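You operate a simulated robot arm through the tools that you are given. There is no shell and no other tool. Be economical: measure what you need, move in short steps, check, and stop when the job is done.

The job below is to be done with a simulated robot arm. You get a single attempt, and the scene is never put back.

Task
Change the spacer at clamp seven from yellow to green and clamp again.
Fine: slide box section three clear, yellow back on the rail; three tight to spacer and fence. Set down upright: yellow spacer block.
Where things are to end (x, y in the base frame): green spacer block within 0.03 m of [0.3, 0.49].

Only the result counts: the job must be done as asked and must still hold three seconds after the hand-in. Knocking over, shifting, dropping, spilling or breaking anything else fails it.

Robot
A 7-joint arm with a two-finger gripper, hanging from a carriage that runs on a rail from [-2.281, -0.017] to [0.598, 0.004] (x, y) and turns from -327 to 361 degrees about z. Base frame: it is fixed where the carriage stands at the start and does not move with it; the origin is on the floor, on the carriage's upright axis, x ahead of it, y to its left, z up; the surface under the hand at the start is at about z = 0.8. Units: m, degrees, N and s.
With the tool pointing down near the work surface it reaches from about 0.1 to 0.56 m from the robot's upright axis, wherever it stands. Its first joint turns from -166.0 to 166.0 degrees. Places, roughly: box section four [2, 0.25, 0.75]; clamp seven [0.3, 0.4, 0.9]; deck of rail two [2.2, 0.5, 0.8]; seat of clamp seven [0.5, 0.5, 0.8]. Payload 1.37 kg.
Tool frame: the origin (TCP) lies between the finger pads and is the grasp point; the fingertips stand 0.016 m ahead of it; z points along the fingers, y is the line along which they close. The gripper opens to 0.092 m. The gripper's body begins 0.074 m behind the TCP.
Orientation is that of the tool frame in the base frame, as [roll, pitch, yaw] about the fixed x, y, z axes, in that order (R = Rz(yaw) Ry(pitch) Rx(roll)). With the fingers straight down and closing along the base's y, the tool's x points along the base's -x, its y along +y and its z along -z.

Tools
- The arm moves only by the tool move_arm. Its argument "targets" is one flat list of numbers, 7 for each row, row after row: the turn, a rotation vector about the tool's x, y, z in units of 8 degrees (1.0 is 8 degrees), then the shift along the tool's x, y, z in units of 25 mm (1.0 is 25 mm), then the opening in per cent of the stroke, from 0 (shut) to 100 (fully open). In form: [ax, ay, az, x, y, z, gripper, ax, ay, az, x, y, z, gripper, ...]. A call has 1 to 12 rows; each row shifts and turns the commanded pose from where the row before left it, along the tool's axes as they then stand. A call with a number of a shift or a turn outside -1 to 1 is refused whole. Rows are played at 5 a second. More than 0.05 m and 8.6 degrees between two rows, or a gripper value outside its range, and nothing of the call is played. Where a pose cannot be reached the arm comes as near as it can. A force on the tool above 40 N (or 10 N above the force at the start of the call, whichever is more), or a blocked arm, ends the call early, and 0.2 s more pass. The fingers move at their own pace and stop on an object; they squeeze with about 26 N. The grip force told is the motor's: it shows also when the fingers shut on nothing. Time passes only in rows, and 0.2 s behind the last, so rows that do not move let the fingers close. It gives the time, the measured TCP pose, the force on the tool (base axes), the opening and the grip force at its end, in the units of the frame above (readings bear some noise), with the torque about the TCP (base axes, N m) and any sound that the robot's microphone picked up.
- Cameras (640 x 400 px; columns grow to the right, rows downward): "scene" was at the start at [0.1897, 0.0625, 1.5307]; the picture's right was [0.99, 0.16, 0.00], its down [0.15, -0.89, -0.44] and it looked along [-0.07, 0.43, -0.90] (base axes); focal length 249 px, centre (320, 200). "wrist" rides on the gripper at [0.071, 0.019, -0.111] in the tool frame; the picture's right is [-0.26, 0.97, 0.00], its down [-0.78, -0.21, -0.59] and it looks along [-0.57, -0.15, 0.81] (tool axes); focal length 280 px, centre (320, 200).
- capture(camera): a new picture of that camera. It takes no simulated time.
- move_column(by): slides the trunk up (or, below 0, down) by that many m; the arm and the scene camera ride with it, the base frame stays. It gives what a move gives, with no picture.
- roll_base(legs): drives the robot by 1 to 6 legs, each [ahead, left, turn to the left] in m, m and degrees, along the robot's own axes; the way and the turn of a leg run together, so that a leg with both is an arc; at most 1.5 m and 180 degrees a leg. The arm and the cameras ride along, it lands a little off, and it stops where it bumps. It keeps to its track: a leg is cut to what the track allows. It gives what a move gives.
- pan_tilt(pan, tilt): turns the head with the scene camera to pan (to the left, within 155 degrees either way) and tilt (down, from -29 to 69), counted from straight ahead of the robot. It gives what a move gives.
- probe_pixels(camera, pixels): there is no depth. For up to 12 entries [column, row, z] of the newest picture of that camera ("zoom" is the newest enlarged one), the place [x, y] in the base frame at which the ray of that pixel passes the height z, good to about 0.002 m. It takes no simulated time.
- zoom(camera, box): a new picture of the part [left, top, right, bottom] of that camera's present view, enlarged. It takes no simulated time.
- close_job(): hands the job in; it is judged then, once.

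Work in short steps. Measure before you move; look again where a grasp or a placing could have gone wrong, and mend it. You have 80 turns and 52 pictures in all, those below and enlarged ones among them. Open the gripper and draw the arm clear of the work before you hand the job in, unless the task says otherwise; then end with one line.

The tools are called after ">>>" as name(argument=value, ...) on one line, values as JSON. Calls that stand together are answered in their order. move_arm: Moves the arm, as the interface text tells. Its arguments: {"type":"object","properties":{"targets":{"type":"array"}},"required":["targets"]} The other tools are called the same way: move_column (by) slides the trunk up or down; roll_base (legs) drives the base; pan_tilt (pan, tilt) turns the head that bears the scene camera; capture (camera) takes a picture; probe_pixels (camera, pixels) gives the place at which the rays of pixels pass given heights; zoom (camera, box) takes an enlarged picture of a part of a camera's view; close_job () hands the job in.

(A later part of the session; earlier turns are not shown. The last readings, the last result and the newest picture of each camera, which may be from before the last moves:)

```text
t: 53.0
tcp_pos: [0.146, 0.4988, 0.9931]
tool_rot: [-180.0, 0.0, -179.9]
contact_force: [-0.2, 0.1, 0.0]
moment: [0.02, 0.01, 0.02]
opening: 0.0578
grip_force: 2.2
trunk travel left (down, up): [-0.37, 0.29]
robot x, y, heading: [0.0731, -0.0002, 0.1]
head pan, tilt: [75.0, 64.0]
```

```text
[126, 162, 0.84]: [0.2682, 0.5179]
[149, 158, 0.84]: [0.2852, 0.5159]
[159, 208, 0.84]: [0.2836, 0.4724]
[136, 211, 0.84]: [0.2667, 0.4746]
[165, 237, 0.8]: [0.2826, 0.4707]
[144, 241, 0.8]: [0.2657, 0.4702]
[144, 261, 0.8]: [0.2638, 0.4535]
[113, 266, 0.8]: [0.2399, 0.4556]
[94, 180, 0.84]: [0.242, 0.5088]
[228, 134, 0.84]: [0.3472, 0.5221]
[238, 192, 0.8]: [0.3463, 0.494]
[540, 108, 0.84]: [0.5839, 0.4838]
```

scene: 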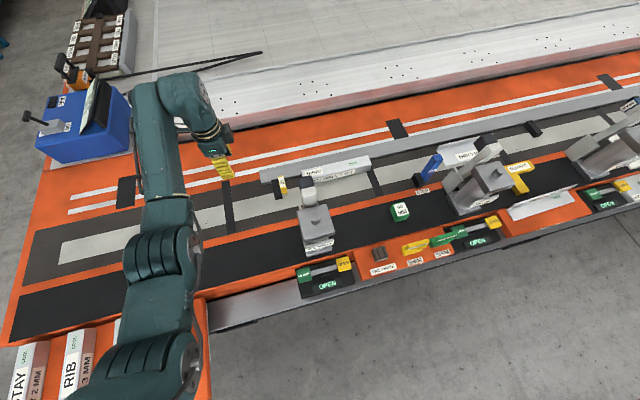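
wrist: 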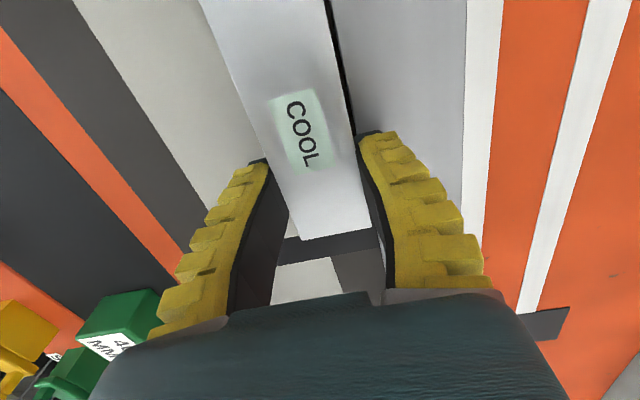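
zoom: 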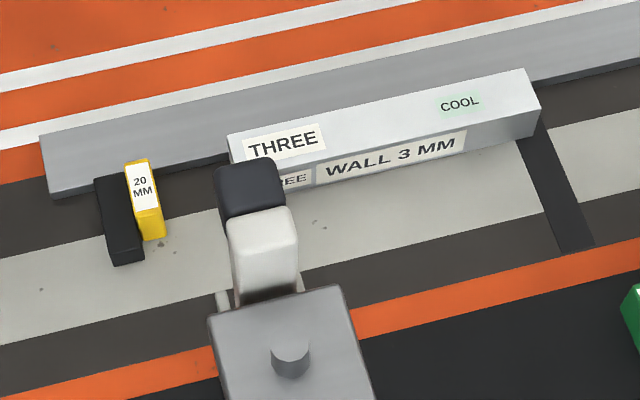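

Yellow spans x 0.2645–0.284, y 0.471–0.516; the stop's face is x≈0.264. I move over it with the fingers offset to clear the stop: TCP (0.283,0.4935), z 0.90.

>>> move_arm(targets=[0, 0, 0, -0.9, -0.04, 0, 75, 0, 0, 0, -0.9, -0.04, 0, 75, 0, 0, 0, -0.9, -0.04, 0, 75, 0, 0, 0, -0.9, -0.04, 0, 75, 0, 0, 0, -0.9, -0.04, 0, 75, 0, 0, 0, -0.98, -0.02, 0.7, 75, 0, 0, 0, 0, 0, 1, 75, 0, 0, 0, 0, 0, 1, 75, 0, 0, 0, 0, 0, 1, 75])

>>> capture(camera="wrist")

>>> zoom(camera="scene", box=[200, 100, 360, 200])

```text
t: 55.0
tcp_pos: [0.2831, 0.4933, 0.9004]
tool_rot: [180.0, 0.1, -179.9]
contact_force: [-0.7, 0.0, -0.4]
moment: [0.03, 0.0, -0.02]
opening: 0.0711
grip_force: 1.2
trunk travel left (down, up): [-0.37, 0.29]
robot x, y, heading: [0.0756, 0.0016, 0.0]
head pan, tilt: [75.0, 64.0]
```

```text
21 pictures are left
```

wrist: 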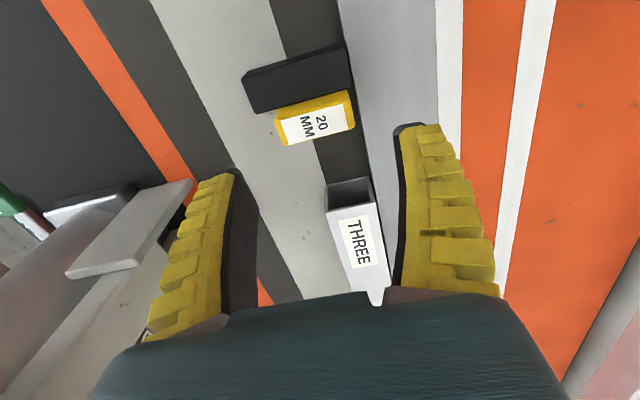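

```text
4.00 times, centred on (280, 150) of scene
```

zoom: 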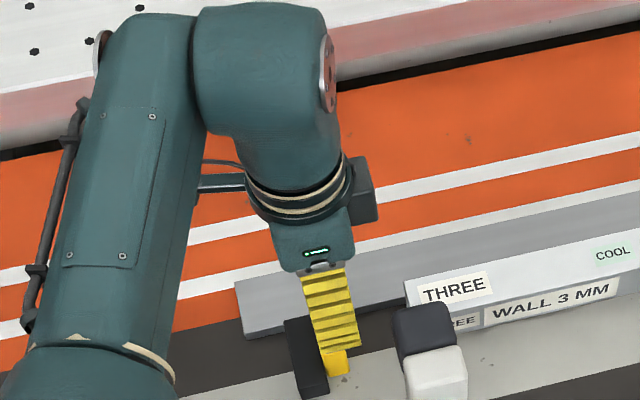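

Aligned. I descend to z≈0.842 and close gently.

>>> move_arm(targets=[0, 0, 0, 0, 0, 0.9, 75, 0, 0, 0, 0, 0, 0.8, 75, 0, 0, 0, 0, 0, 0.6, 75, 0, 0, 0, 0, 0, 0, 60, 0, 0, 0, 0, 0, 0, 50, 0, 0, 0, 0, 0, 0, 40, 0, 0, 0, 0, 0, 0, 20, 0, 0, 0, 0, 0, 0, 0])

```text
t: 56.8
tcp_pos: [0.2831, 0.4928, 0.8444]
tool_rot: [179.9, 0.1, -179.9]
contact_force: [-0.7, -2.0, 7.8]
moment: [-0.06, 0.1, 0.01]
opening: 0.0452
grip_force: 25.9
trunk travel left (down, up): [-0.37, 0.29]
robot x, y, heading: [0.0746, -0.0011, 0.4]
head pan, tilt: [75.0, 64.0]
```

Gripped at 0.045 m. I lift to about z 1.0 and check the block.

>>> move_arm(targets=[0, 0, 0, 0, 0, -0.3, 0, 0, 0, 0, -0.1, 0, -0.7, 0, 0, 0, 0, 0, 0, -1, 0, 0, 0, 0, 0, 0, -1, 0, 0, 0, 0, 0, 0, -1, 0, 0, 0, 0, 0, 0, -1, 0, 0, 0, 0, 0, 0, -1, 0])

>>> capture(camera="wrist")

```text
t: 58.4
tcp_pos: [0.2841, 0.4917, 0.9936]
tool_rot: [179.9, 0.0, -179.9]
contact_force: [-1.0, 0.1, 0.1]
moment: [-0.01, -0.01, 0.0]
opening: 0.044
grip_force: 26.4
trunk travel left (down, up): [-0.37, 0.29]
robot x, y, heading: [0.0779, 0.0025, 0.1]
head pan, tilt: [75.0, 64.0]
```

```text
19 pictures are left
```

wrist: 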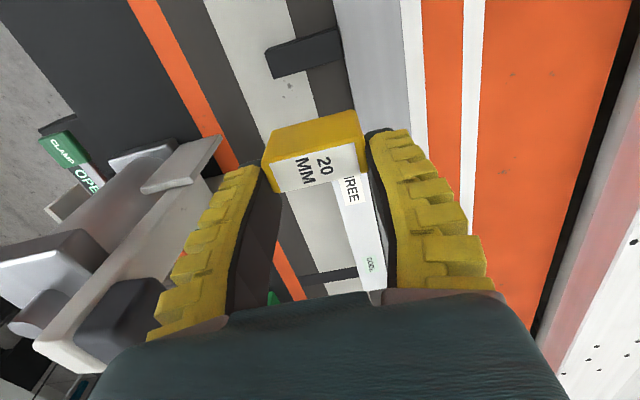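

The block hangs upright. I carry it left, then to a free place on the dark strip of the rail at (0.17,0.31).

>>> move_arm(targets=[0, 0, 0, 0.92, 0, 0, 0, 0, 0, 0, 0.92, 0, 0, 0, 0, 0, 0, 0.92, 0, 0.4, 0, 0, 0, 0, 0.92, -0.5, 0.4, 0, 0, 0, 0, 0.88, -0.8, 0.4, 0, 0, 0, 0, 0, -1, 0.4, 0, 0, 0, 0, 0, -1, 0.4, 0, 0, 0, 0, 0, -1, 0.4, 0, 0, 0, 0, 0, -1, 0.4, 0, 0, 0, 0, 0, -1, 0.2, 0, 0, 0, 0, 0, -0.94, 0, 0])

>>> zoom(camera="scene", box=[170, 130, 362, 250])

```text
t: 60.8
tcp_pos: [0.1716, 0.3105, 0.9178]
tool_rot: [180.0, 0.1, -179.9]
contact_force: [0.6, -0.2, -0.2]
moment: [-0.03, -0.01, 0.01]
opening: 0.044
grip_force: 26.2
trunk travel left (down, up): [-0.37, 0.29]
robot x, y, heading: [0.0762, 0.003, 0.2]
head pan, tilt: [75.0, 64.0]
```

```text
3.33 times, centred on (266, 190) of scene
```

zoom: 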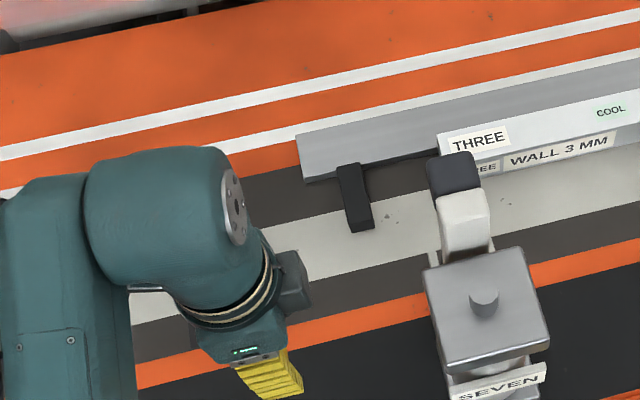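

Over the dark strip; I lower to z≈0.85, then feel for contact.

>>> move_arm(targets=[0, 0, 0, 0, 0, 0.9, 0, 0, 0, 0, 0, 0, 0.9, 0, 0, 0, 0, 0, 0, 0.8, 0, 0, 0, 0, 0, 0, 0.15, 0])

>>> move_arm(targets=[0, 0, 0, 0, 0, 0.08, 0])

```text
t: 61.8
tcp_pos: [0.172, 0.3114, 0.8499]
tool_rot: [-180.0, 0.0, -179.9]
contact_force: [-0.7, -1.0, -0.6]
moment: [-0.02, 0.01, 0.0]
opening: 0.0439
grip_force: 26.7
trunk travel left (down, up): [-0.37, 0.29]
robot x, y, heading: [0.0762, -0.002, -0.0]
head pan, tilt: [75.0, 64.0]
```

```text
t: 62.2
tcp_pos: [0.17, 0.3112, 0.8467]
tool_rot: [-180.0, -0.1, -179.9]
contact_force: [0.1, -1.0, -0.6]
moment: [0.01, 0.02, 0.01]
opening: 0.0441
grip_force: 25.8
trunk travel left (down, up): [-0.37, 0.29]
robot x, y, heading: [0.0796, -0.0009, -0.2]
head pan, tilt: [75.0, 64.0]
```

No contact yet at 0.8467; I go on in 1.5 mm steps.

>>> move_arm(targets=[0, 0, 0, 0, 0, 0.06, 0, 0, 0, 0, 0, 0, 0.06, 0])

>>> move_arm(targets=[0, 0, 0, 0, 0, 0.06, 0, 0, 0, 0, 0, 0, 0, 0])

```text
t: 62.8
tcp_pos: [0.1711, 0.3109, 0.8446]
tool_rot: [179.9, 0.0, -179.9]
contact_force: [0.0, -1.1, 2.6]
moment: [-0.01, 0.04, -0.01]
opening: 0.0442
grip_force: 25.8
trunk travel left (down, up): [-0.37, 0.29]
robot x, y, heading: [0.073, 0.0004, 0.1]
head pan, tilt: [75.0, 64.0]
```

```text
t: 63.4
tcp_pos: [0.1728, 0.3126, 0.8431]
tool_rot: [179.8, 0.0, -179.8]
contact_force: [-2.1, -3.1, 15.3]
moment: [-0.06, 0.18, 0.06]
opening: 0.046
grip_force: 25.4
trunk travel left (down, up): [-0.37, 0.29]
robot x, y, heading: [0.0745, 0.0016, 0.0]
head pan, tilt: [75.0, 64.0]
```

Contact (15 N). I back off 1 mm, open, and lift away, then look.

>>> move_arm(targets=[0, 0, 0, 0, 0, -0.05, 0, 0, 0, 0, 0, 0, 0, 55, 0, 0, 0, 0, 0, 0, 70, 0, 0, 0, 0, 0, 0, 75, 0, 0, 0, 0, 0, -0.8, 75, 0, 0, 0, 0, 0, -1, 75, 0, 0, 0, 0, 0, -1, 75, 0, 0, 0, 0, 0, -1, 75])

>>> capture(camera="wrist")

```text
t: 65.2
tcp_pos: [0.172, 0.3112, 0.939]
tool_rot: [180.0, 0.0, -179.9]
contact_force: [-0.3, 0.4, 0.2]
moment: [0.0, -0.01, 0.0]
opening: 0.0713
grip_force: 1.9
trunk travel left (down, up): [-0.37, 0.29]
robot x, y, heading: [0.076, 0.001, 0.1]
head pan, tilt: [75.0, 64.0]
```

```text
17 pictures are left
```

wrist: 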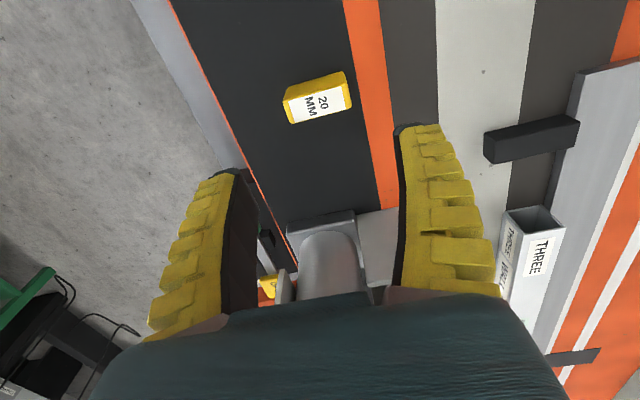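

Yellow stands upright at about (0.165,0.311) on the dark strip. Now for green: raise the trunk, drive to x≈0.25, and move over (0.6155,0.304).

>>> move_column(by=0.25)

>>> roll_base(legs=[[0.175, 0, 0]])

>>> move_arm(targets=[0, 0, 0, -0.9, 0, 0, 75, 0, 0, 0, -0.9, 0, 0, 75, 0, 0, 0, -0.9, 0, 0, 75, 0, 0, 0, -0.9, 0, 0, 75, 0, 0, 0, -0.9, 0, 0, 75, 0, 0, 0, -0.9, 0, 0, 75, 0, 0, 0, -0.9, 0, 0, 75, 0, 0, 0, -0.9, 0, 0, 75, 0, 0, 0, -0.9, -0.1, 0, 75, 0, 0, 0, -0.9, -0.1, 0, 75, 0, 0, 0, -0.9, -0.1, 0, 75, 0, 0, 0, -0.9, 0, 0, 75])

>>> move_column(by=-0.21)

>>> capture(camera="scene")

>>> capture(camera="wrist")

```text
t: 67.8
tcp_pos: [0.1712, 0.312, 1.1885]
tool_rot: [-180.0, -0.1, -179.9]
contact_force: [0.0, -0.5, -0.4]
moment: [0.0, 0.03, -0.03]
opening: 0.0712
grip_force: 1.4
trunk travel left (down, up): [-0.62, 0.04]
robot x, y, heading: [0.0737, 0.0007, -0.0]
head pan, tilt: [75.0, 64.0]
```

```text
t: 69.2
tcp_pos: [0.344, 0.3137, 1.1882]
tool_rot: [179.9, 0.0, -179.9]
contact_force: [-0.7, 0.6, -0.5]
moment: [0.01, -0.03, 0.02]
opening: 0.071
grip_force: 1.6
trunk travel left (down, up): [-0.62, 0.04]
robot x, y, heading: [0.2481, 0.0044, 0.1]
head pan, tilt: [75.0, 64.0]
```

```text
t: 71.8
tcp_pos: [0.6142, 0.3061, 1.1885]
tool_rot: [180.0, -0.1, 180.0]
contact_force: [-0.7, -0.2, 0.9]
moment: [-0.02, 0.01, -0.01]
opening: 0.071
grip_force: 1.7
trunk travel left (down, up): [-0.62, 0.04]
robot x, y, heading: [0.2491, 0.0041, 0.1]
head pan, tilt: [75.0, 64.0]
```

```text
t: 74.1
tcp_pos: [0.6147, 0.3053, 0.9775]
tool_rot: [-180.0, 0.0, -179.9]
contact_force: [0.2, 1.2, -0.3]
moment: [0.0, -0.01, 0.02]
opening: 0.071
grip_force: 1.3
trunk travel left (down, up): [-0.41, 0.25]
robot x, y, heading: [0.2485, 0.0013, -0.0]
head pan, tilt: [75.0, 64.0]
```

```text
16 pictures are left
```

scene: 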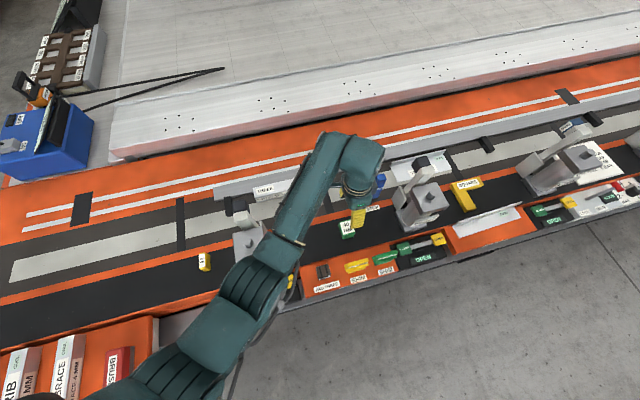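

```text
15 pictures are left
```

wrist: 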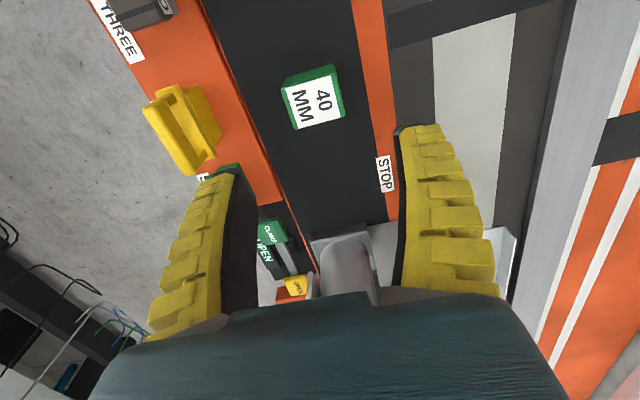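

Measure the green block's top corners in the wrist view.

>>> probe_pixels(camera="wrist", pixels=[[281, 88, 0.842], [335, 74, 0.842], [343, 116, 0.842], [295, 130, 0.842]])

```text
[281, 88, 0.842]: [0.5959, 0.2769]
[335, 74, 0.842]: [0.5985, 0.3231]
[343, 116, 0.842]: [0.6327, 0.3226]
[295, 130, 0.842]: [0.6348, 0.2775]
```

Green spans x 0.597–0.634, y 0.277–0.323: centre (0.615,0.300). I centre on it, descend to z≈0.844, and grip.

>>> move_arm(targets=[0, 0, 0, 0, -0.2, 1, 75, 0, 0, 0, 0, 0, 1, 75, 0, 0, 0, 0, 0, 1, 75, 0, 0, 0, 0, 0, 1, 75, 0, 0, 0, 0, 0, 0.8, 75, 0, 0, 0, 0, 0, 0.55, 75, 0, 0, 0, 0, 0, 0, 60, 0, 0, 0, 0, 0, 0, 50, 0, 0, 0, 0, 0, 0, 30, 0, 0, 0, 0, 0, 0, 0])

>>> move_arm(targets=[0, 0, 0, 0, 0, -0.8, 0, 0, 0, 0, 0, 0, -1, 0, 0, 0, 0, 0, 0, -1, 0, 0, 0, 0, 0, 0, -1, 0])

>>> capture(camera="wrist")

```text
t: 76.3
tcp_pos: [0.6136, 0.302, 0.8464]
tool_rot: [-180.0, 0.1, -180.0]
contact_force: [-2.3, -2.6, 7.5]
moment: [-0.07, 0.16, 0.06]
opening: 0.0446
grip_force: 26.0
trunk travel left (down, up): [-0.41, 0.25]
robot x, y, heading: [0.247, 0.002, 0.1]
head pan, tilt: [75.0, 64.0]
```

```text
t: 77.3
tcp_pos: [0.614, 0.3002, 0.9407]
tool_rot: [180.0, 0.0, 180.0]
contact_force: [0.4, -0.2, -1.1]
moment: [0.0, 0.01, -0.03]
opening: 0.0432
grip_force: 25.6
trunk travel left (down, up): [-0.41, 0.25]
robot x, y, heading: [0.2477, 0.0008, -0.0]
head pan, tilt: [75.0, 64.0]
```

```text
14 pictures are left
```

wrist: 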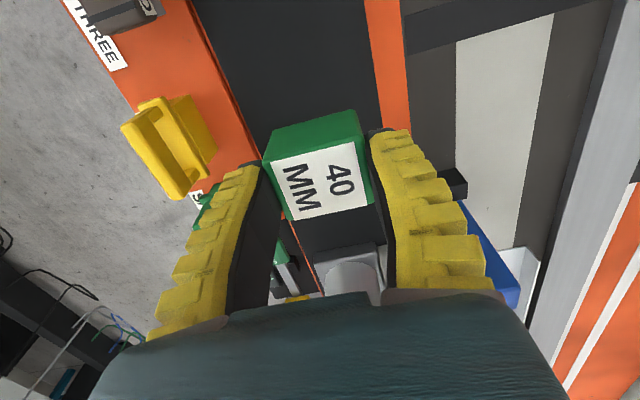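

Held well. I raise the trunk, drive back to x≈0.075, and move over the stop.

>>> move_column(by=0.24)

>>> roll_base(legs=[[-0.172, 0, 0]])

>>> move_arm(targets=[0, 0, 0, 0, 1, 0, 0, 0, 0, 0, 0, 1, 0, 0, 0, 0, 0, 0.7, 0.7, 0, 0, 0, 0, 0, 0.7, 0.7, 0, 0, 0, 0, 0, 0.7, 0.7, 0, 0, 0, 0, 0, 0.7, 0.7, 0, 0, 0, 0, 0, 0.7, 0.7, 0, 0, 0, 0, 0, 0.7, 0.7, 0, 0, 0, 0, 0, 0.7, 0.7, 0, 0, 0, 0, 0, 0.7, 0.7, 0, 0])

```text
t: 79.8
tcp_pos: [0.614, 0.3002, 1.1797]
tool_rot: [-180.0, 0.1, 179.9]
contact_force: [-0.2, -0.6, -1.7]
moment: [0.01, -0.01, 0.01]
opening: 0.043
grip_force: 26.2
trunk travel left (down, up): [-0.65, 0.01]
robot x, y, heading: [0.2463, 0.0043, -0.0]
head pan, tilt: [75.0, 64.0]
```

```text
t: 81.2
tcp_pos: [0.4452, 0.2979, 1.1798]
tool_rot: [179.9, 0.0, 180.0]
contact_force: [-0.6, 0.4, -0.6]
moment: [0.03, 0.01, -0.02]
opening: 0.0432
grip_force: 26.1
trunk travel left (down, up): [-0.65, 0.01]
robot x, y, heading: [0.0758, 0.0026, 0.0]
head pan, tilt: [75.0, 64.0]
```

```text
t: 83.5
tcp_pos: [0.3046, 0.4887, 1.1798]
tool_rot: [-180.0, 0.1, 180.0]
contact_force: [0.0, -0.1, -0.4]
moment: [-0.01, 0.0, 0.02]
opening: 0.0432
grip_force: 25.8
trunk travel left (down, up): [-0.65, 0.01]
robot x, y, heading: [0.0752, 0.0017, -0.2]
head pan, tilt: [75.0, 64.0]
```

I correct to (0.291,0.493) and lower the trunk 0.27, then look.

>>> move_arm(targets=[0, 0, 0, 0.54, 0.17, 0, 0, 0, 0, 0, 0, 0, 0, 0])

>>> move_column(by=-0.27)

>>> capture(camera="wrist")

>>> zoom(camera="scene", box=[200, 100, 392, 220])

```text
t: 84.0
tcp_pos: [0.2915, 0.4934, 1.1796]
tool_rot: [-180.0, -0.1, 179.9]
contact_force: [-0.2, -0.4, -0.4]
moment: [0.01, 0.0, -0.01]
opening: 0.0431
grip_force: 25.4
trunk travel left (down, up): [-0.65, 0.01]
robot x, y, heading: [0.0809, 0.0016, -0.1]
head pan, tilt: [75.0, 64.0]
```

```text
t: 86.8
tcp_pos: [0.2914, 0.4933, 0.9107]
tool_rot: [180.0, 0.1, 180.0]
contact_force: [-0.7, 0.0, -1.7]
moment: [0.02, 0.0, 0.0]
opening: 0.0431
grip_force: 26.6
trunk travel left (down, up): [-0.38, 0.28]
robot x, y, heading: [0.0736, 0.0042, 0.0]
head pan, tilt: [75.0, 64.0]
```

```text
13 pictures are left
```

wrist: 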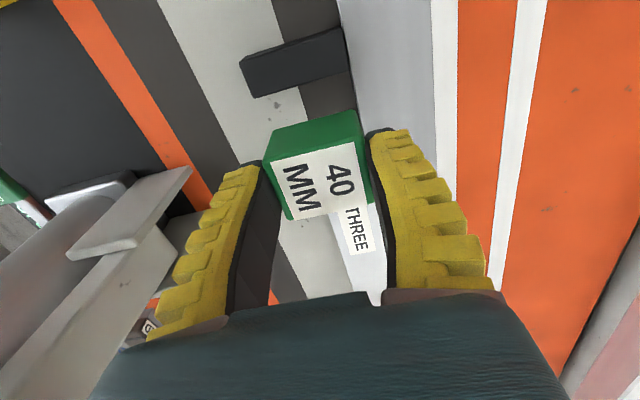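

```text
3.33 times, centred on (296, 160) of scene
```

zoom: 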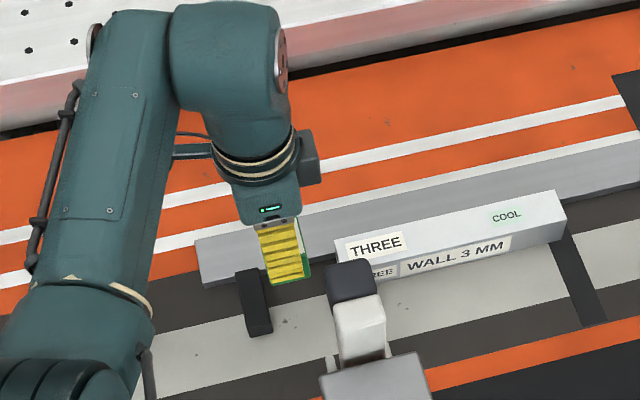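

Block is over the gap right of the stop. I lower to just above the deck, then push -x in 1.5 mm steps till it meets the stop.

>>> move_arm(targets=[0, 0, 0, 0, 0, 0.9, 0, 0, 0, 0, 0, 0, 0.9, 0, 0, 0, 0, 0, 0, 0.6, 0, 0, 0, 0, 0, 0, 0.1, 0])

>>> move_arm(targets=[0, 0, 0, 0.1, 0, 0, 0, 0, 0, 0, 0.1, 0, 0, 0, 0, 0, 0, 0.05, 0, 0, 0, 0, 0, 0, 0.05, 0, 0, 0])

```text
t: 87.8
tcp_pos: [0.2911, 0.494, 0.8466]
tool_rot: [-180.0, 0.0, 180.0]
contact_force: [-0.4, -1.1, -1.6]
moment: [0.0, 0.02, 0.01]
opening: 0.0431
grip_force: 26.0
trunk travel left (down, up): [-0.38, 0.28]
robot x, y, heading: [0.0762, 0.0004, 0.2]
head pan, tilt: [75.0, 64.0]
```

```text
t: 88.8
tcp_pos: [0.2835, 0.4936, 0.8458]
tool_rot: [180.0, 0.0, 179.9]
contact_force: [-0.8, 0.1, -0.6]
moment: [0.01, -0.04, -0.01]
opening: 0.0432
grip_force: 26.1
trunk travel left (down, up): [-0.38, 0.28]
robot x, y, heading: [0.076, 0.0025, -0.3]
head pan, tilt: [75.0, 64.0]
```

No contact yet at x=0.2835. I lower the last bit and creep further.

>>> move_arm(targets=[0, 0, 0, 0, 0, 0.05, 0, 0, 0, 0, 0.05, 0, 0, 0, 0, 0, 0, 0.05, 0, 0, 0])

>>> move_arm(targets=[0, 0, 0, 0.05, 0, 0, 0, 0, 0, 0, 0, 0, 0, 0])

```text
t: 89.6
tcp_pos: [0.2827, 0.4938, 0.8454]
tool_rot: [179.9, 0.1, 179.9]
contact_force: [2.2, 0.1, 1.4]
moment: [-0.02, 0.01, 0.03]
opening: 0.0434
grip_force: 26.2
trunk travel left (down, up): [-0.38, 0.28]
robot x, y, heading: [0.0763, 0.0029, -0.0]
head pan, tilt: [75.0, 64.0]
```

```text
t: 90.2
tcp_pos: [0.2822, 0.4951, 0.8473]
tool_rot: [179.9, 0.1, -180.0]
contact_force: [7.5, 2.1, -0.2]
moment: [0.04, -0.17, 0.14]
opening: 0.0429
grip_force: 26.3
trunk travel left (down, up): [-0.38, 0.28]
robot x, y, heading: [0.0762, 0.0007, -0.2]
head pan, tilt: [75.0, 64.0]
```

Contact with the stop (+7.5 N in x). I ease down onto the deck.

>>> move_arm(targets=[0, 0, 0, 0, 0, 0.08, 0, 0, 0, 0, 0, 0, 0, 0])

```text
t: 90.8
tcp_pos: [0.2824, 0.4943, 0.8453]
tool_rot: [180.0, 0.2, 180.0]
contact_force: [2.9, -6.4, 16.4]
moment: [-0.15, 0.08, 0.11]
opening: 0.0464
grip_force: 26.3
trunk travel left (down, up): [-0.38, 0.28]
robot x, y, heading: [0.076, 0.0012, -0.2]
head pan, tilt: [75.0, 64.0]
```

Seated on the deck (16 N). I back off slightly, open, lift and look.

>>> move_arm(targets=[0, 0, 0, 0, 0, -0.05, 0, 0, 0, 0, 0, 0, 0, 55, 0, 0, 0, 0, 0, 0, 70, 0, 0, 0, 0, 0, 0, 75, 0, 0, 0, 0, 0, -0.8, 75, 0, 0, 0, 0, 0, -1, 75, 0, 0, 0, 0, 0, -1, 75, 0, 0, 0, 0, 0, -1, 75, 0, 0, 0, 0, 0, -1, 75])

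>>> capture(camera="wrist")

```text
t: 92.8
tcp_pos: [0.2799, 0.4933, 0.9669]
tool_rot: [-180.0, 0.0, -180.0]
contact_force: [-0.5, -0.1, 1.0]
moment: [0.01, 0.0, -0.01]
opening: 0.071
grip_force: 1.3
trunk travel left (down, up): [-0.38, 0.28]
robot x, y, heading: [0.0772, 0.002, 0.0]
head pan, tilt: [75.0, 64.0]
```

```text
11 pictures are left
```

wrist: 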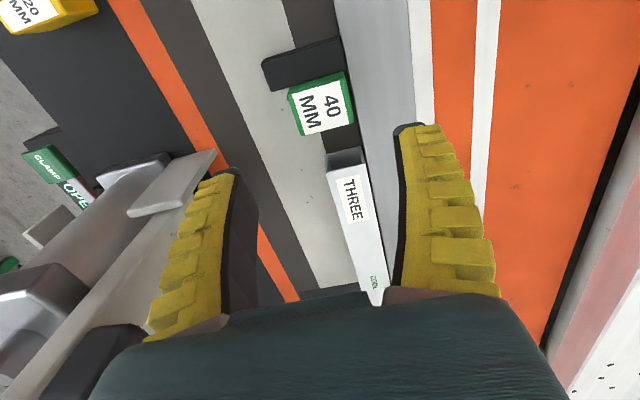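

Green is snug against the stop. Now the section: trunk up, carriage to x≈0.485, tool over the section at x≈0.53.

>>> move_column(by=0.24)

>>> roll_base(legs=[[0.408, 0, 0]])

>>> move_arm(targets=[0, 0, 0, 1, 0.06, 0, 75, 0, 0, 0, 1, 0.06, 0, 75, 0, 0, 0, 1, 0.06, 0, 75, 0, 0, 0, 1, 0.06, 0, 75, 0, 0, 0, 1, 0.06, 0, 75, 0, 0, 0, 1, 0.04, 0, 75])

>>> move_column(by=-0.24)

>>> move_arm(targets=[0, 0, 0, 0, 0, 1, 75, 0, 0, 0, 0, 0, 1, 75, 0, 0, 0, 0, 0, 1, 75])

>>> capture(camera="wrist")

```text
t: 95.3
tcp_pos: [0.2806, 0.4943, 1.2056]
tool_rot: [179.9, 0.0, 180.0]
contact_force: [-0.3, 0.5, 0.5]
moment: [0.02, -0.02, -0.01]
opening: 0.0712
grip_force: 1.3
trunk travel left (down, up): [-0.62, 0.04]
robot x, y, heading: [0.0785, 0.0019, -0.3]
head pan, tilt: [75.0, 64.0]
```

```text
t: 97.8
tcp_pos: [0.6852, 0.4966, 1.2054]
tool_rot: [179.9, 0.0, -179.9]
contact_force: [-0.4, -0.3, 0.4]
moment: [0.02, 0.0, -0.01]
opening: 0.0713
grip_force: 0.9
trunk travel left (down, up): [-0.62, 0.04]
robot x, y, heading: [0.4827, 0.001, 0.2]
head pan, tilt: [75.0, 64.0]
```

```text
t: 99.2
tcp_pos: [0.5346, 0.5058, 1.2058]
tool_rot: [180.0, 0.2, -179.9]
contact_force: [0.8, -0.2, -0.1]
moment: [0.0, -0.02, 0.02]
opening: 0.0711
grip_force: 1.6
trunk travel left (down, up): [-0.62, 0.04]
robot x, y, heading: [0.484, 0.0039, 0.1]
head pan, tilt: [75.0, 64.0]
```

```text
t: 101.7
tcp_pos: [0.534, 0.5057, 0.9663]
tool_rot: [-180.0, 0.0, -179.9]
contact_force: [0.6, 0.0, 0.6]
moment: [-0.02, 0.01, 0.02]
opening: 0.0711
grip_force: 0.8
trunk travel left (down, up): [-0.38, 0.28]
robot x, y, heading: [0.4818, 0.0018, 0.1]
head pan, tilt: [75.0, 64.0]
```

```text
t: 102.5
tcp_pos: [0.5352, 0.5059, 0.8913]
tool_rot: [179.9, 0.1, -179.8]
contact_force: [-0.2, 0.5, -0.6]
moment: [-0.03, 0.01, 0.02]
opening: 0.071
grip_force: 1.3
trunk travel left (down, up): [-0.38, 0.28]
robot x, y, heading: [0.485, 0.0008, 0.1]
head pan, tilt: [75.0, 64.0]
```

```text
10 pictures are left
```

wrist: 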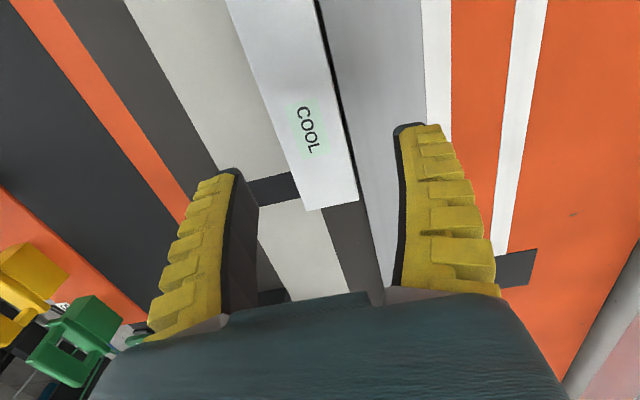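

The section sits a couple of mm off the fence. I shift -4 mm in y, descend to z≈0.843, and grip.

>>> move_arm(targets=[0, 0, 0, 0, -0.17, 0.7, 75, 0, 0, 0, 0, 0, 0.7, 75, 0, 0, 0, 0, 0, 0.5, 75, 0, 0, 0, 0, 0, 0, 50, 0, 0, 0, 0, 0, 0, 40, 0, 0, 0, 0, 0, 0, 20, 0, 0, 0, 0, 0, 0, 0, 0, 0, 0, 0, 0, 0, 0])

>>> move_arm(targets=[0, 0, 0, 0.35, 0, 0, 0, 0, 0, 0, 0.35, 0, 0, 0, 0, 0, 0, 0.35, 0, 0, 0, 0, 0, 0, 0.35, 0, 0, 0])

```text
t: 104.3
tcp_pos: [0.5343, 0.501, 0.845]
tool_rot: [180.0, 0.1, -179.9]
contact_force: [-0.1, -5.5, 12.0]
moment: [-0.11, 0.01, 0.01]
opening: 0.035
grip_force: 26.2
trunk travel left (down, up): [-0.38, 0.28]
robot x, y, heading: [0.4777, 0.0009, 0.1]
head pan, tilt: [75.0, 64.0]
```

```text
t: 105.3
tcp_pos: [0.501, 0.5016, 0.8449]
tool_rot: [179.9, 0.0, -179.9]
contact_force: [3.2, 0.2, 11.3]
moment: [-0.01, -0.09, 0.09]
opening: 0.0348
grip_force: 25.9
trunk travel left (down, up): [-0.38, 0.28]
robot x, y, heading: [0.4833, 0.0044, 0.0]
head pan, tilt: [75.0, 64.0]
```

Moved 34 mm. Next +y 2 mm to the fence, and -x in small steps until contact with the spacer.

>>> move_arm(targets=[0, 0, 0, 0.1, 0.08, 0, 0, 0, 0, 0, 0.1, 0, 0, 0, 0, 0, 0, 0.05, 0, 0, 0])

>>> move_arm(targets=[0, 0, 0, 0.06, 0, 0, 0, 0, 0, 0, 0.04, 0, 0, 0])

```text
t: 106.1
tcp_pos: [0.4946, 0.5044, 0.8434]
tool_rot: [179.8, 0.2, -180.0]
contact_force: [5.6, -0.7, 11.2]
moment: [-0.02, 0.22, 0.09]
opening: 0.035
grip_force: 26.1
trunk travel left (down, up): [-0.38, 0.28]
robot x, y, heading: [0.4856, 0.0044, 0.0]
head pan, tilt: [75.0, 64.0]
```

```text
t: 106.7
tcp_pos: [0.4938, 0.5029, 0.8439]
tool_rot: [179.9, 0.2, -179.9]
contact_force: [8.7, -0.9, 11.9]
moment: [-0.02, 0.27, 0.09]
opening: 0.0354
grip_force: 25.7
trunk travel left (down, up): [-0.38, 0.28]
robot x, y, heading: [0.4823, 0.0037, 0.1]
head pan, tilt: [75.0, 64.0]
```

x-force rises (8.7 N): the section meets the spacer. Now I push +y to the fence.

>>> move_arm(targets=[0, 0, 0, 0, 0.08, 0, 0, 0, 0, 0, 0, 0.08, 0, 0, 0, 0, 0, 0, 0, 0, 0])

>>> zoom(camera="wrist", box=[160, 0, 480, 200])

```text
t: 107.5
tcp_pos: [0.4928, 0.5042, 0.8428]
tool_rot: [-179.7, 0.1, -179.9]
contact_force: [7.5, -14.8, 19.2]
moment: [-0.2, -0.13, 0.15]
opening: 0.0363
grip_force: 25.8
trunk travel left (down, up): [-0.38, 0.28]
robot x, y, heading: [0.4849, 0.0046, 0.0]
head pan, tilt: [75.0, 64.0]
```

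```text
2.00 times, centred on (320, 100) of wrist
```

zoom: 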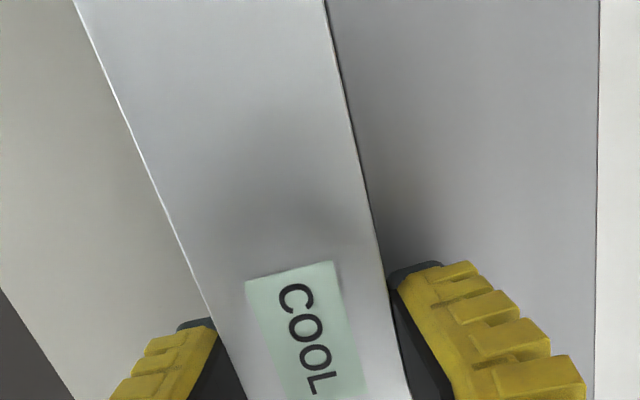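

Against the fence (-15 N). I open, lift, and inspect both contacts.

>>> move_arm(targets=[0, 0, 0, 0, 0, 0, 45, 0, 0, 0, 0, 0, 0, 55, 0, 0, 0, 0, 0, 0, 55, 0, 0, 0, 0, 0, -1, 55, 0, 0, 0, 0, 0, -1, 55, 0, 0, 0, 0, 0, -1, 55])

>>> pan_tilt(pan=115, tilt=55)

>>> zoom(camera="scene", box=[220, 165, 412, 285])

>>> capture(camera="wrist")

```text
t: 108.9
tcp_pos: [0.4904, 0.5072, 0.9203]
tool_rot: [-180.0, 0.0, 180.0]
contact_force: [0.1, -0.4, 0.3]
moment: [0.02, 0.0, 0.0]
opening: 0.0537
grip_force: 2.3
trunk travel left (down, up): [-0.38, 0.28]
robot x, y, heading: [0.4847, 0.0031, 0.2]
head pan, tilt: [75.0, 64.0]
```

```text
t: 110.0
tcp_pos: [0.491, 0.5081, 0.9194]
tool_rot: [-179.9, 0.0, -179.9]
contact_force: [0.0, -0.2, -0.8]
moment: [0.01, 0.0, 0.0]
opening: 0.0535
grip_force: 1.8
trunk travel left (down, up): [-0.38, 0.28]
robot x, y, heading: [0.4802, 0.0049, 0.2]
head pan, tilt: [115.0, 55.0]
```

```text
3.33 times, centred on (316, 225) of scene
```

zoom: 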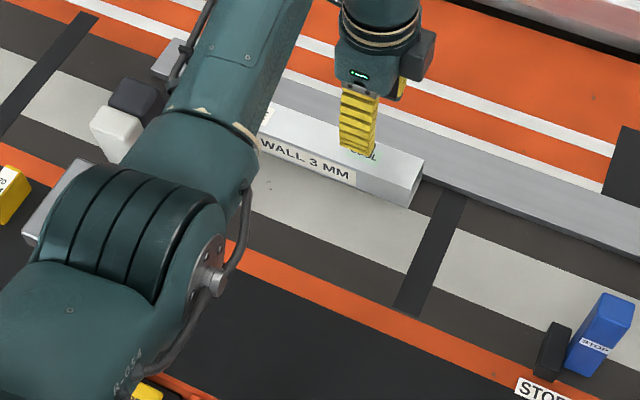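

```text
7 pictures are left
```

wrist: 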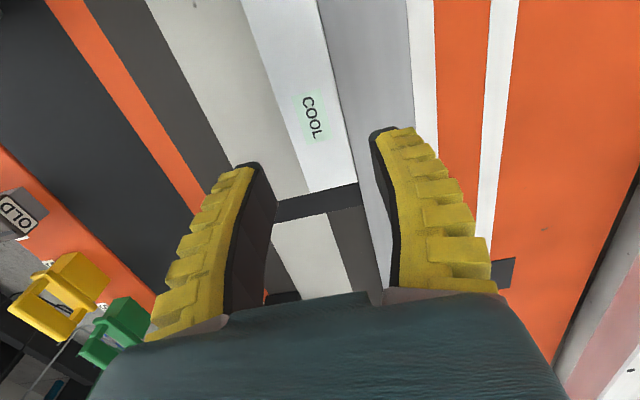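

Section sits flush by eye. To make sure it's tight, I nudge its right end with shut fingers: first move beyond the end (x≈0.585) and down.

>>> move_arm(targets=[0, 0, 0, -0.95, 0, 0, 0, 0, 0, 0, -0.95, 0, 0, 0, 0, 0, 0, -0.95, -0.05, 0, 0, 0, 0, 0, -0.95, -0.05, 0, 0, 0, 0, 0, 0, 0, 1, 0, 0, 0, 0, 0, 0, 1, 0, 0, 0, 0, 0, 0, 1, 0, 0, 0, 0, 0, 0, 0.5, 0])

>>> move_arm(targets=[0, 0, 0, 0.3, 0, 0, 0, 0, 0, 0, 0.3, 0, 0, 0, 0, 0, 0, 0.2, 0, 0, 0])

```text
t: 111.8
tcp_pos: [0.5865, 0.5052, 0.831]
tool_rot: [180.0, 0.0, -179.9]
contact_force: [-0.1, 0.4, 0.3]
moment: [-0.02, 0.01, 0.0]
opening: 0.0
grip_force: 25.9
trunk travel left (down, up): [-0.38, 0.28]
robot x, y, heading: [0.4846, 0.0015, 0.3]
head pan, tilt: [115.0, 55.0]
```

```text
t: 112.6
tcp_pos: [0.5664, 0.5046, 0.8314]
tool_rot: [-179.9, 0.0, -179.8]
contact_force: [0.3, 0.0, 0.3]
moment: [0.0, -0.01, 0.02]
opening: 0.0
grip_force: 26.2
trunk travel left (down, up): [-0.38, 0.28]
robot x, y, heading: [0.4864, 0.0031, 0.1]
head pan, tilt: [115.0, 55.0]
```

I continue -x in fine steps to contact.

>>> move_arm(targets=[0, 0, 0, 0.1, 0, 0, 0, 0, 0, 0, 0.1, 0, 0, 0])

>>> move_arm(targets=[0, 0, 0, 0.06, 0, 0, 0, 0, 0, 0, 0.06, 0, 0, 0])

```text
t: 113.2
tcp_pos: [0.561, 0.5054, 0.831]
tool_rot: [-180.0, 0.0, -179.8]
contact_force: [-0.5, -0.3, 0.5]
moment: [0.0, 0.0, 0.0]
opening: 0.0001
grip_force: 26.2
trunk travel left (down, up): [-0.38, 0.28]
robot x, y, heading: [0.4833, 0.0048, -0.1]
head pan, tilt: [115.0, 55.0]
```

```text
t: 113.8
tcp_pos: [0.56, 0.5053, 0.8316]
tool_rot: [-179.9, 0.1, -179.9]
contact_force: [4.8, 0.1, 0.5]
moment: [0.02, 0.0, 0.04]
opening: 0.0
grip_force: 25.6
trunk travel left (down, up): [-0.38, 0.28]
robot x, y, heading: [0.4859, -0.0008, 0.3]
head pan, tilt: [115.0, 55.0]
```

Touching the end (4.8 N). Two more 1 mm steps to see whether it is stiff.

>>> move_arm(targets=[0, 0, 0, 0.05, 0, 0, 0, 0, 0, 0, 0.05, 0, 0, 0])

```text
t: 114.4
tcp_pos: [0.5583, 0.5044, 0.8316]
tool_rot: [180.0, 0.3, -179.9]
contact_force: [12.3, -0.6, -0.4]
moment: [0.01, 0.03, 0.08]
opening: 0.0059
grip_force: 25.7
trunk travel left (down, up): [-0.38, 0.28]
robot x, y, heading: [0.4849, 0.0037, 0.6]
head pan, tilt: [115.0, 55.0]
```

Stiff at 12 N: tight to the spacer. I back off, rise, and go to the front face at (0.44,0.455) for a push to the fence.

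>>> move_arm(targets=[0, 0, 0, -0.5, 0, 0, 0, 0, 0, 0, 0, 0, -1, 0, 0, 0, 0, 0, 0, -1, 0, 0, 0, 0, 0, -1, -1, 0, 0, 0, 0, 0, -1, -0.5, 0, 0, 0, 0, 1, 0, 0, 0, 0, 0, 0, 1, 0, 0, 0, 0, 0, 0, 1, 0, 0, 0, 0, 0, 0, 1, 0, 0, 0, 0, 0, 0, 1, 0, 0, 0, 0, 0, 0, 0.1, 0, 1, 0])

>>> move_arm(targets=[0, 0, 0, 0, 0, 1, 0, 0, 0, 0, 0, 0, 1, 0, 0, 0, 0, 0, 0, 0.4, 0, 0, 0, 0, 0, 0.3, 0, 0, 0, 0, 0, 0, 0.3, 0, 0])

```text
t: 116.8
tcp_pos: [0.4406, 0.4554, 0.894]
tool_rot: [179.9, 0.0, 180.0]
contact_force: [0.3, 0.2, 1.0]
moment: [-0.03, 0.01, 0.01]
opening: 0.0
grip_force: 26.2
trunk travel left (down, up): [-0.38, 0.28]
robot x, y, heading: [0.4813, 0.002, 0.2]
head pan, tilt: [115.0, 55.0]
```

```text
t: 118.0
tcp_pos: [0.441, 0.4647, 0.8313]
tool_rot: [-179.6, 0.1, -179.8]
contact_force: [-0.6, -17.9, 8.9]
moment: [0.28, -0.01, 0.06]
opening: 0.0
grip_force: 26.5
trunk travel left (down, up): [-0.38, 0.28]
robot x, y, heading: [0.4807, 0.0032, 0.3]
head pan, tilt: [115.0, 55.0]
```

Firm against the fence (18 N). I back off and rise, then raise the trunk and drive to x≈-0.1 for the CLAMP button.

>>> move_arm(targets=[0, 0, 0, 0, -0.5, 0, 0, 0, 0, 0, 0, 0, -1, 0, 0, 0, 0, 0, 0, -1, 0, 0, 0, 0, 0, 0, -1, 0, 0, 0, 0, 0, 0, -1, 0])

>>> move_column(by=0.25)

>>> roll_base(legs=[[-0.585, 0, 0]])

>>> pan_tilt(pan=75, tilt=58)

>>> zoom(camera="scene", box=[300, 100, 540, 250])

```text
t: 119.2
tcp_pos: [0.4408, 0.4558, 0.9335]
tool_rot: [-179.9, 0.1, -179.9]
contact_force: [0.1, 0.1, -0.2]
moment: [-0.01, -0.02, 0.02]
opening: 0.0
grip_force: 26.0
trunk travel left (down, up): [-0.38, 0.28]
robot x, y, heading: [0.4816, 0.0024, 0.1]
head pan, tilt: [115.0, 55.0]
```

```text
t: 121.8
tcp_pos: [0.4415, 0.4566, 1.1827]
tool_rot: [-180.0, 0.0, -179.9]
contact_force: [1.4, -1.0, 0.7]
moment: [0.01, -0.01, -0.01]
opening: 0.0001
grip_force: 26.4
trunk travel left (down, up): [-0.63, 0.03]
robot x, y, heading: [0.486, 0.0056, 0.3]
head pan, tilt: [115.0, 55.0]
```

```text
t: 125.1
tcp_pos: [-0.1448, 0.453, 1.1833]
tool_rot: [180.0, 0.1, 180.0]
contact_force: [-0.2, -0.3, 0.2]
moment: [0.01, 0.03, 0.01]
opening: 0.0001
grip_force: 25.2
trunk travel left (down, up): [-0.63, 0.03]
robot x, y, heading: [-0.106, -0.0007, -0.3]
head pan, tilt: [115.0, 55.0]
```

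```text
t: 126.2
tcp_pos: [-0.1462, 0.4524, 1.1825]
tool_rot: [-179.9, 0.1, -180.0]
contact_force: [0.6, 0.4, 0.4]
moment: [0.01, -0.02, -0.05]
opening: 0.0
grip_force: 26.1
trunk travel left (down, up): [-0.63, 0.03]
robot x, y, heading: [-0.1026, -0.0002, -0.1]
head pan, tilt: [75.0, 58.0]
```

```text
2.67 times, centred on (420, 175) of scene
```

zoom: 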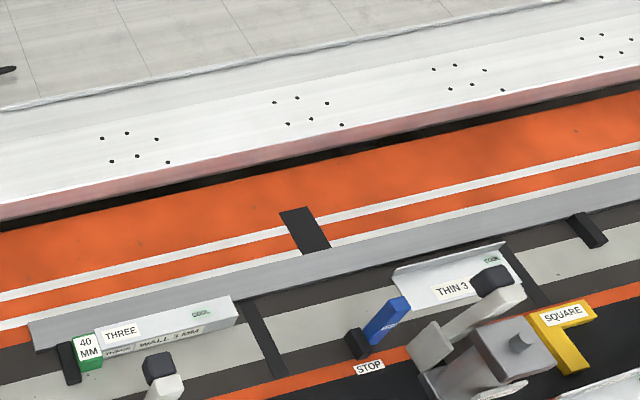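

The section looks tight to green and the fence. One closer zoom to confirm and to locate the CLAMP button.

>>> zoom(camera="scene", box=[290, 190, 450, 290])

```text
4.00 times, centred on (370, 240) of scene
```

zoom: 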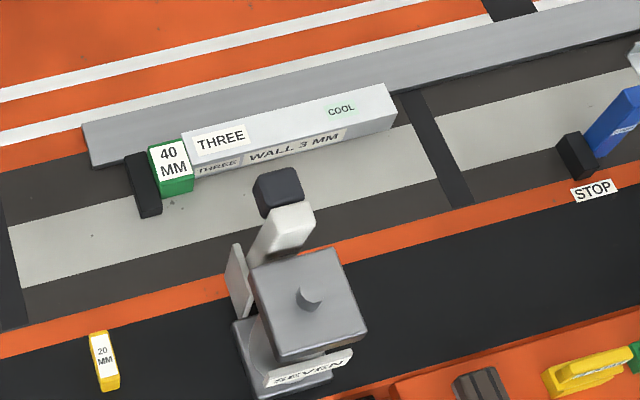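

All is tight: stop–green–section and fence. Now I move over the CLAMP button at (0.278,0.190), high over yellow.

>>> move_arm(targets=[0, 0, 0, -0.943, -0.583, 0, 0, 0, 0, 0, -0.943, -0.583, 0, 0, 0, 0, 0, -0.943, -0.583, 0, 0, 0, 0, 0, -0.943, -0.583, 0, 0, 0, 0, 0, -0.943, -0.583, 0, 0, 0, 0, 0, -0.943, -0.583, 0, 0, 0, 0, 0, -0.943, -0.583, 0, 0, 0, 0, 0, -0.943, -0.583, 0, 0, 0, 0, 0, -0.943, -0.583, 0, 0, 0, 0, 0, -0.943, -0.583, 0, 0, 0, 0, 0, -0.943, -0.583, 0, 0, 0, 0, 0, -0.943, -0.583, 0, 0])

>>> move_arm(targets=[0, 0, 0, -0.943, -0.583, 0, 0, 0, 0, 0, -0.943, -0.583, 0, 0, 0, 0, 0, -0.943, -0.583, 0, 0, 0, 0, 0, -0.943, -0.583, 0, 0, 0, 0, 0, -0.943, -0.583, 0, 0, 0, 0, 0, -0.943, -0.583, 0, 0])

>>> move_column(by=-0.2)

>>> capture(camera="wrist")

```text
t: 128.8
tcp_pos: [0.1364, 0.2762, 1.1825]
tool_rot: [180.0, 0.0, -180.0]
contact_force: [-0.2, 0.3, 0.2]
moment: [-0.05, 0.01, 0.03]
opening: 0.0
grip_force: 26.0
trunk travel left (down, up): [-0.63, 0.03]
robot x, y, heading: [-0.1028, 0.0011, 0.1]
head pan, tilt: [75.0, 58.0]
```

```text
t: 130.2
tcp_pos: [0.2783, 0.1892, 1.1822]
tool_rot: [-179.9, -0.1, -180.0]
contact_force: [-0.7, -0.6, 1.0]
moment: [0.0, -0.02, 0.02]
opening: 0.0
grip_force: 25.8
trunk travel left (down, up): [-0.63, 0.03]
robot x, y, heading: [-0.1064, 0.0011, -0.2]
head pan, tilt: [75.0, 58.0]
```

```text
t: 132.3
tcp_pos: [0.2787, 0.1894, 0.9825]
tool_rot: [-180.0, 0.1, -180.0]
contact_force: [-0.8, 0.1, 0.2]
moment: [0.01, 0.0, 0.0]
opening: 0.0
grip_force: 26.2
trunk travel left (down, up): [-0.43, 0.23]
robot x, y, heading: [-0.1018, -0.0003, -0.1]
head pan, tilt: [75.0, 58.0]
```

```text
4 pictures are left
```

wrist: 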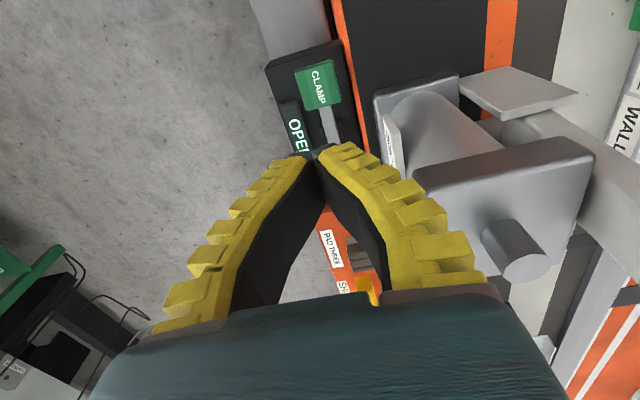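

>>> probe_pixels(camera="wrist", pixels=[[318, 85, 0.8], [318, 85, 0.82], [318, 85, 0.81]])

```text
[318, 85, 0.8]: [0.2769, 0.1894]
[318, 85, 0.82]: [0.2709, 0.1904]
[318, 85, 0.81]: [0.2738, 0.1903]
```

CLAMP centre ≈(0.275,0.190). I go down to just above it, then press and hold ~2 s.

>>> move_arm(targets=[0, 0, 0, 0.12, 0, 1, 0, 0, 0, 0, 0, 0, 1, 0, 0, 0, 0, 0, 0, 1, 0, 0, 0, 0, 0, 0, 1, 0, 0, 0, 0, 0, 0, 1, 0, 0, 0, 0, 0, 0, 1, 0])

>>> move_arm(targets=[0, 0, 0, 0, 0, 0.3, 0, 0, 0, 0, 0, 0, 0.3, 0, 0, 0, 0, 0, 0, 0.3, 0, 0, 0, 0, 0, 0, 0.05, 0, 0, 0, 0, 0, 0, 0, 0, 0, 0, 0, 0, 0, 0, 0, 0, 0, 0, 0, 0, 0, 0, 0, 0, 0, 0, 0, 0, 0, 0, 0, 0, 0, 0, 0, 0, 0, 0, 0, 0, 0, 0, 0])

>>> zoom(camera="wrist", box=[160, 0, 480, 200])

```text
t: 133.8
tcp_pos: [0.2758, 0.1892, 0.8335]
tool_rot: [179.9, 0.1, 180.0]
contact_force: [0.3, 1.1, 1.5]
moment: [0.01, -0.02, -0.01]
opening: 0.0
grip_force: 25.9
trunk travel left (down, up): [-0.43, 0.23]
robot x, y, heading: [-0.1015, -0.005, -0.1]
head pan, tilt: [75.0, 58.0]
```

```text
t: 135.9
tcp_pos: [0.276, 0.1898, 0.8095]
tool_rot: [180.0, 0.1, -180.0]
contact_force: [-2.2, 0.8, 3.3]
moment: [0.01, 0.0, 0.01]
opening: 0.0059
grip_force: 27.5
trunk travel left (down, up): [-0.43, 0.23]
robot x, y, heading: [-0.1062, 0.0008, 0.2]
head pan, tilt: [75.0, 58.0]
```

```text
2.00 times, centred on (320, 100) of wrist
```

zoom: 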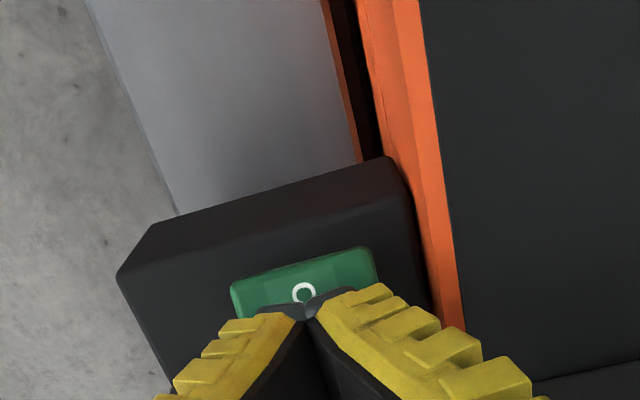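

Only 3 N: the button may not be fully down. I press 3.5 mm more and hold.

>>> move_arm(targets=[0, 0, 0, 0, 0, 0.07, 0, 0, 0, 0, 0, 0, 0.07, 0, 0, 0, 0, 0, 0, 0, 0, 0, 0, 0, 0, 0, 0, 0, 0, 0, 0, 0, 0, 0, 0, 0, 0, 0, 0, 0, 0, 0, 0, 0, 0, 0, 0, 0, 0, 0, 0, 0, 0, 0, 0, 0, 0, 0, 0, 0, 0, 0, 0, 0, 0, 0, 0, 0, 0, 0, 0, 0, 0, 0, 0, 0, 0])

```text
t: 138.3
tcp_pos: [0.2744, 0.1913, 0.8068]
tool_rot: [179.9, 0.2, -180.0]
contact_force: [-10.8, -2.6, 31.0]
moment: [0.02, -0.21, -0.06]
opening: 0.0059
grip_force: 27.1
trunk travel left (down, up): [-0.43, 0.23]
robot x, y, heading: [-0.1079, -0.0062, -0.2]
head pan, tilt: [75.0, 58.0]
```

31 N, held over 2 s. I keep it held a moment more, then lift and look at the state.

>>> move_arm(targets=[0, 0, 0, 0, 0, 0, 0, 0, 0, 0, 0, 0, 0, 0, 0, 0, 0, 0, 0, 0, 0, 0, 0, 0, 0, 0, 0, 0, 0, 0, 0, 0, 0, 0, 0, 0, 0, 0, 0, 0, -0.5, 0, 0, 0, 0, 0, 0, -1, 0, 0, 0, 0, 0, 0, -1, 0, 0, 0, 0, 0, 0, -1, 0, 0, 0, 0, 0, 0, -1, 0, 0, 0, 0, 0, 0, -1, 0, 0, 0, 0, 0, 0, -1, 0])

>>> capture(camera="wrist")

```text
t: 140.9
tcp_pos: [0.2758, 0.1884, 0.9685]
tool_rot: [-180.0, 0.0, 179.9]
contact_force: [-0.5, 0.6, -0.2]
moment: [0.0, 0.0, -0.01]
opening: 0.0001
grip_force: 28.0
trunk travel left (down, up): [-0.43, 0.23]
robot x, y, heading: [-0.1043, -0.0007, -0.1]
head pan, tilt: [75.0, 58.0]
```

```text
2 pictures are left
```

wrist: 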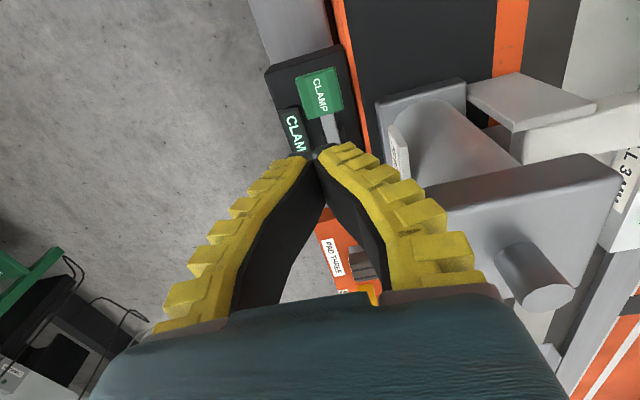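

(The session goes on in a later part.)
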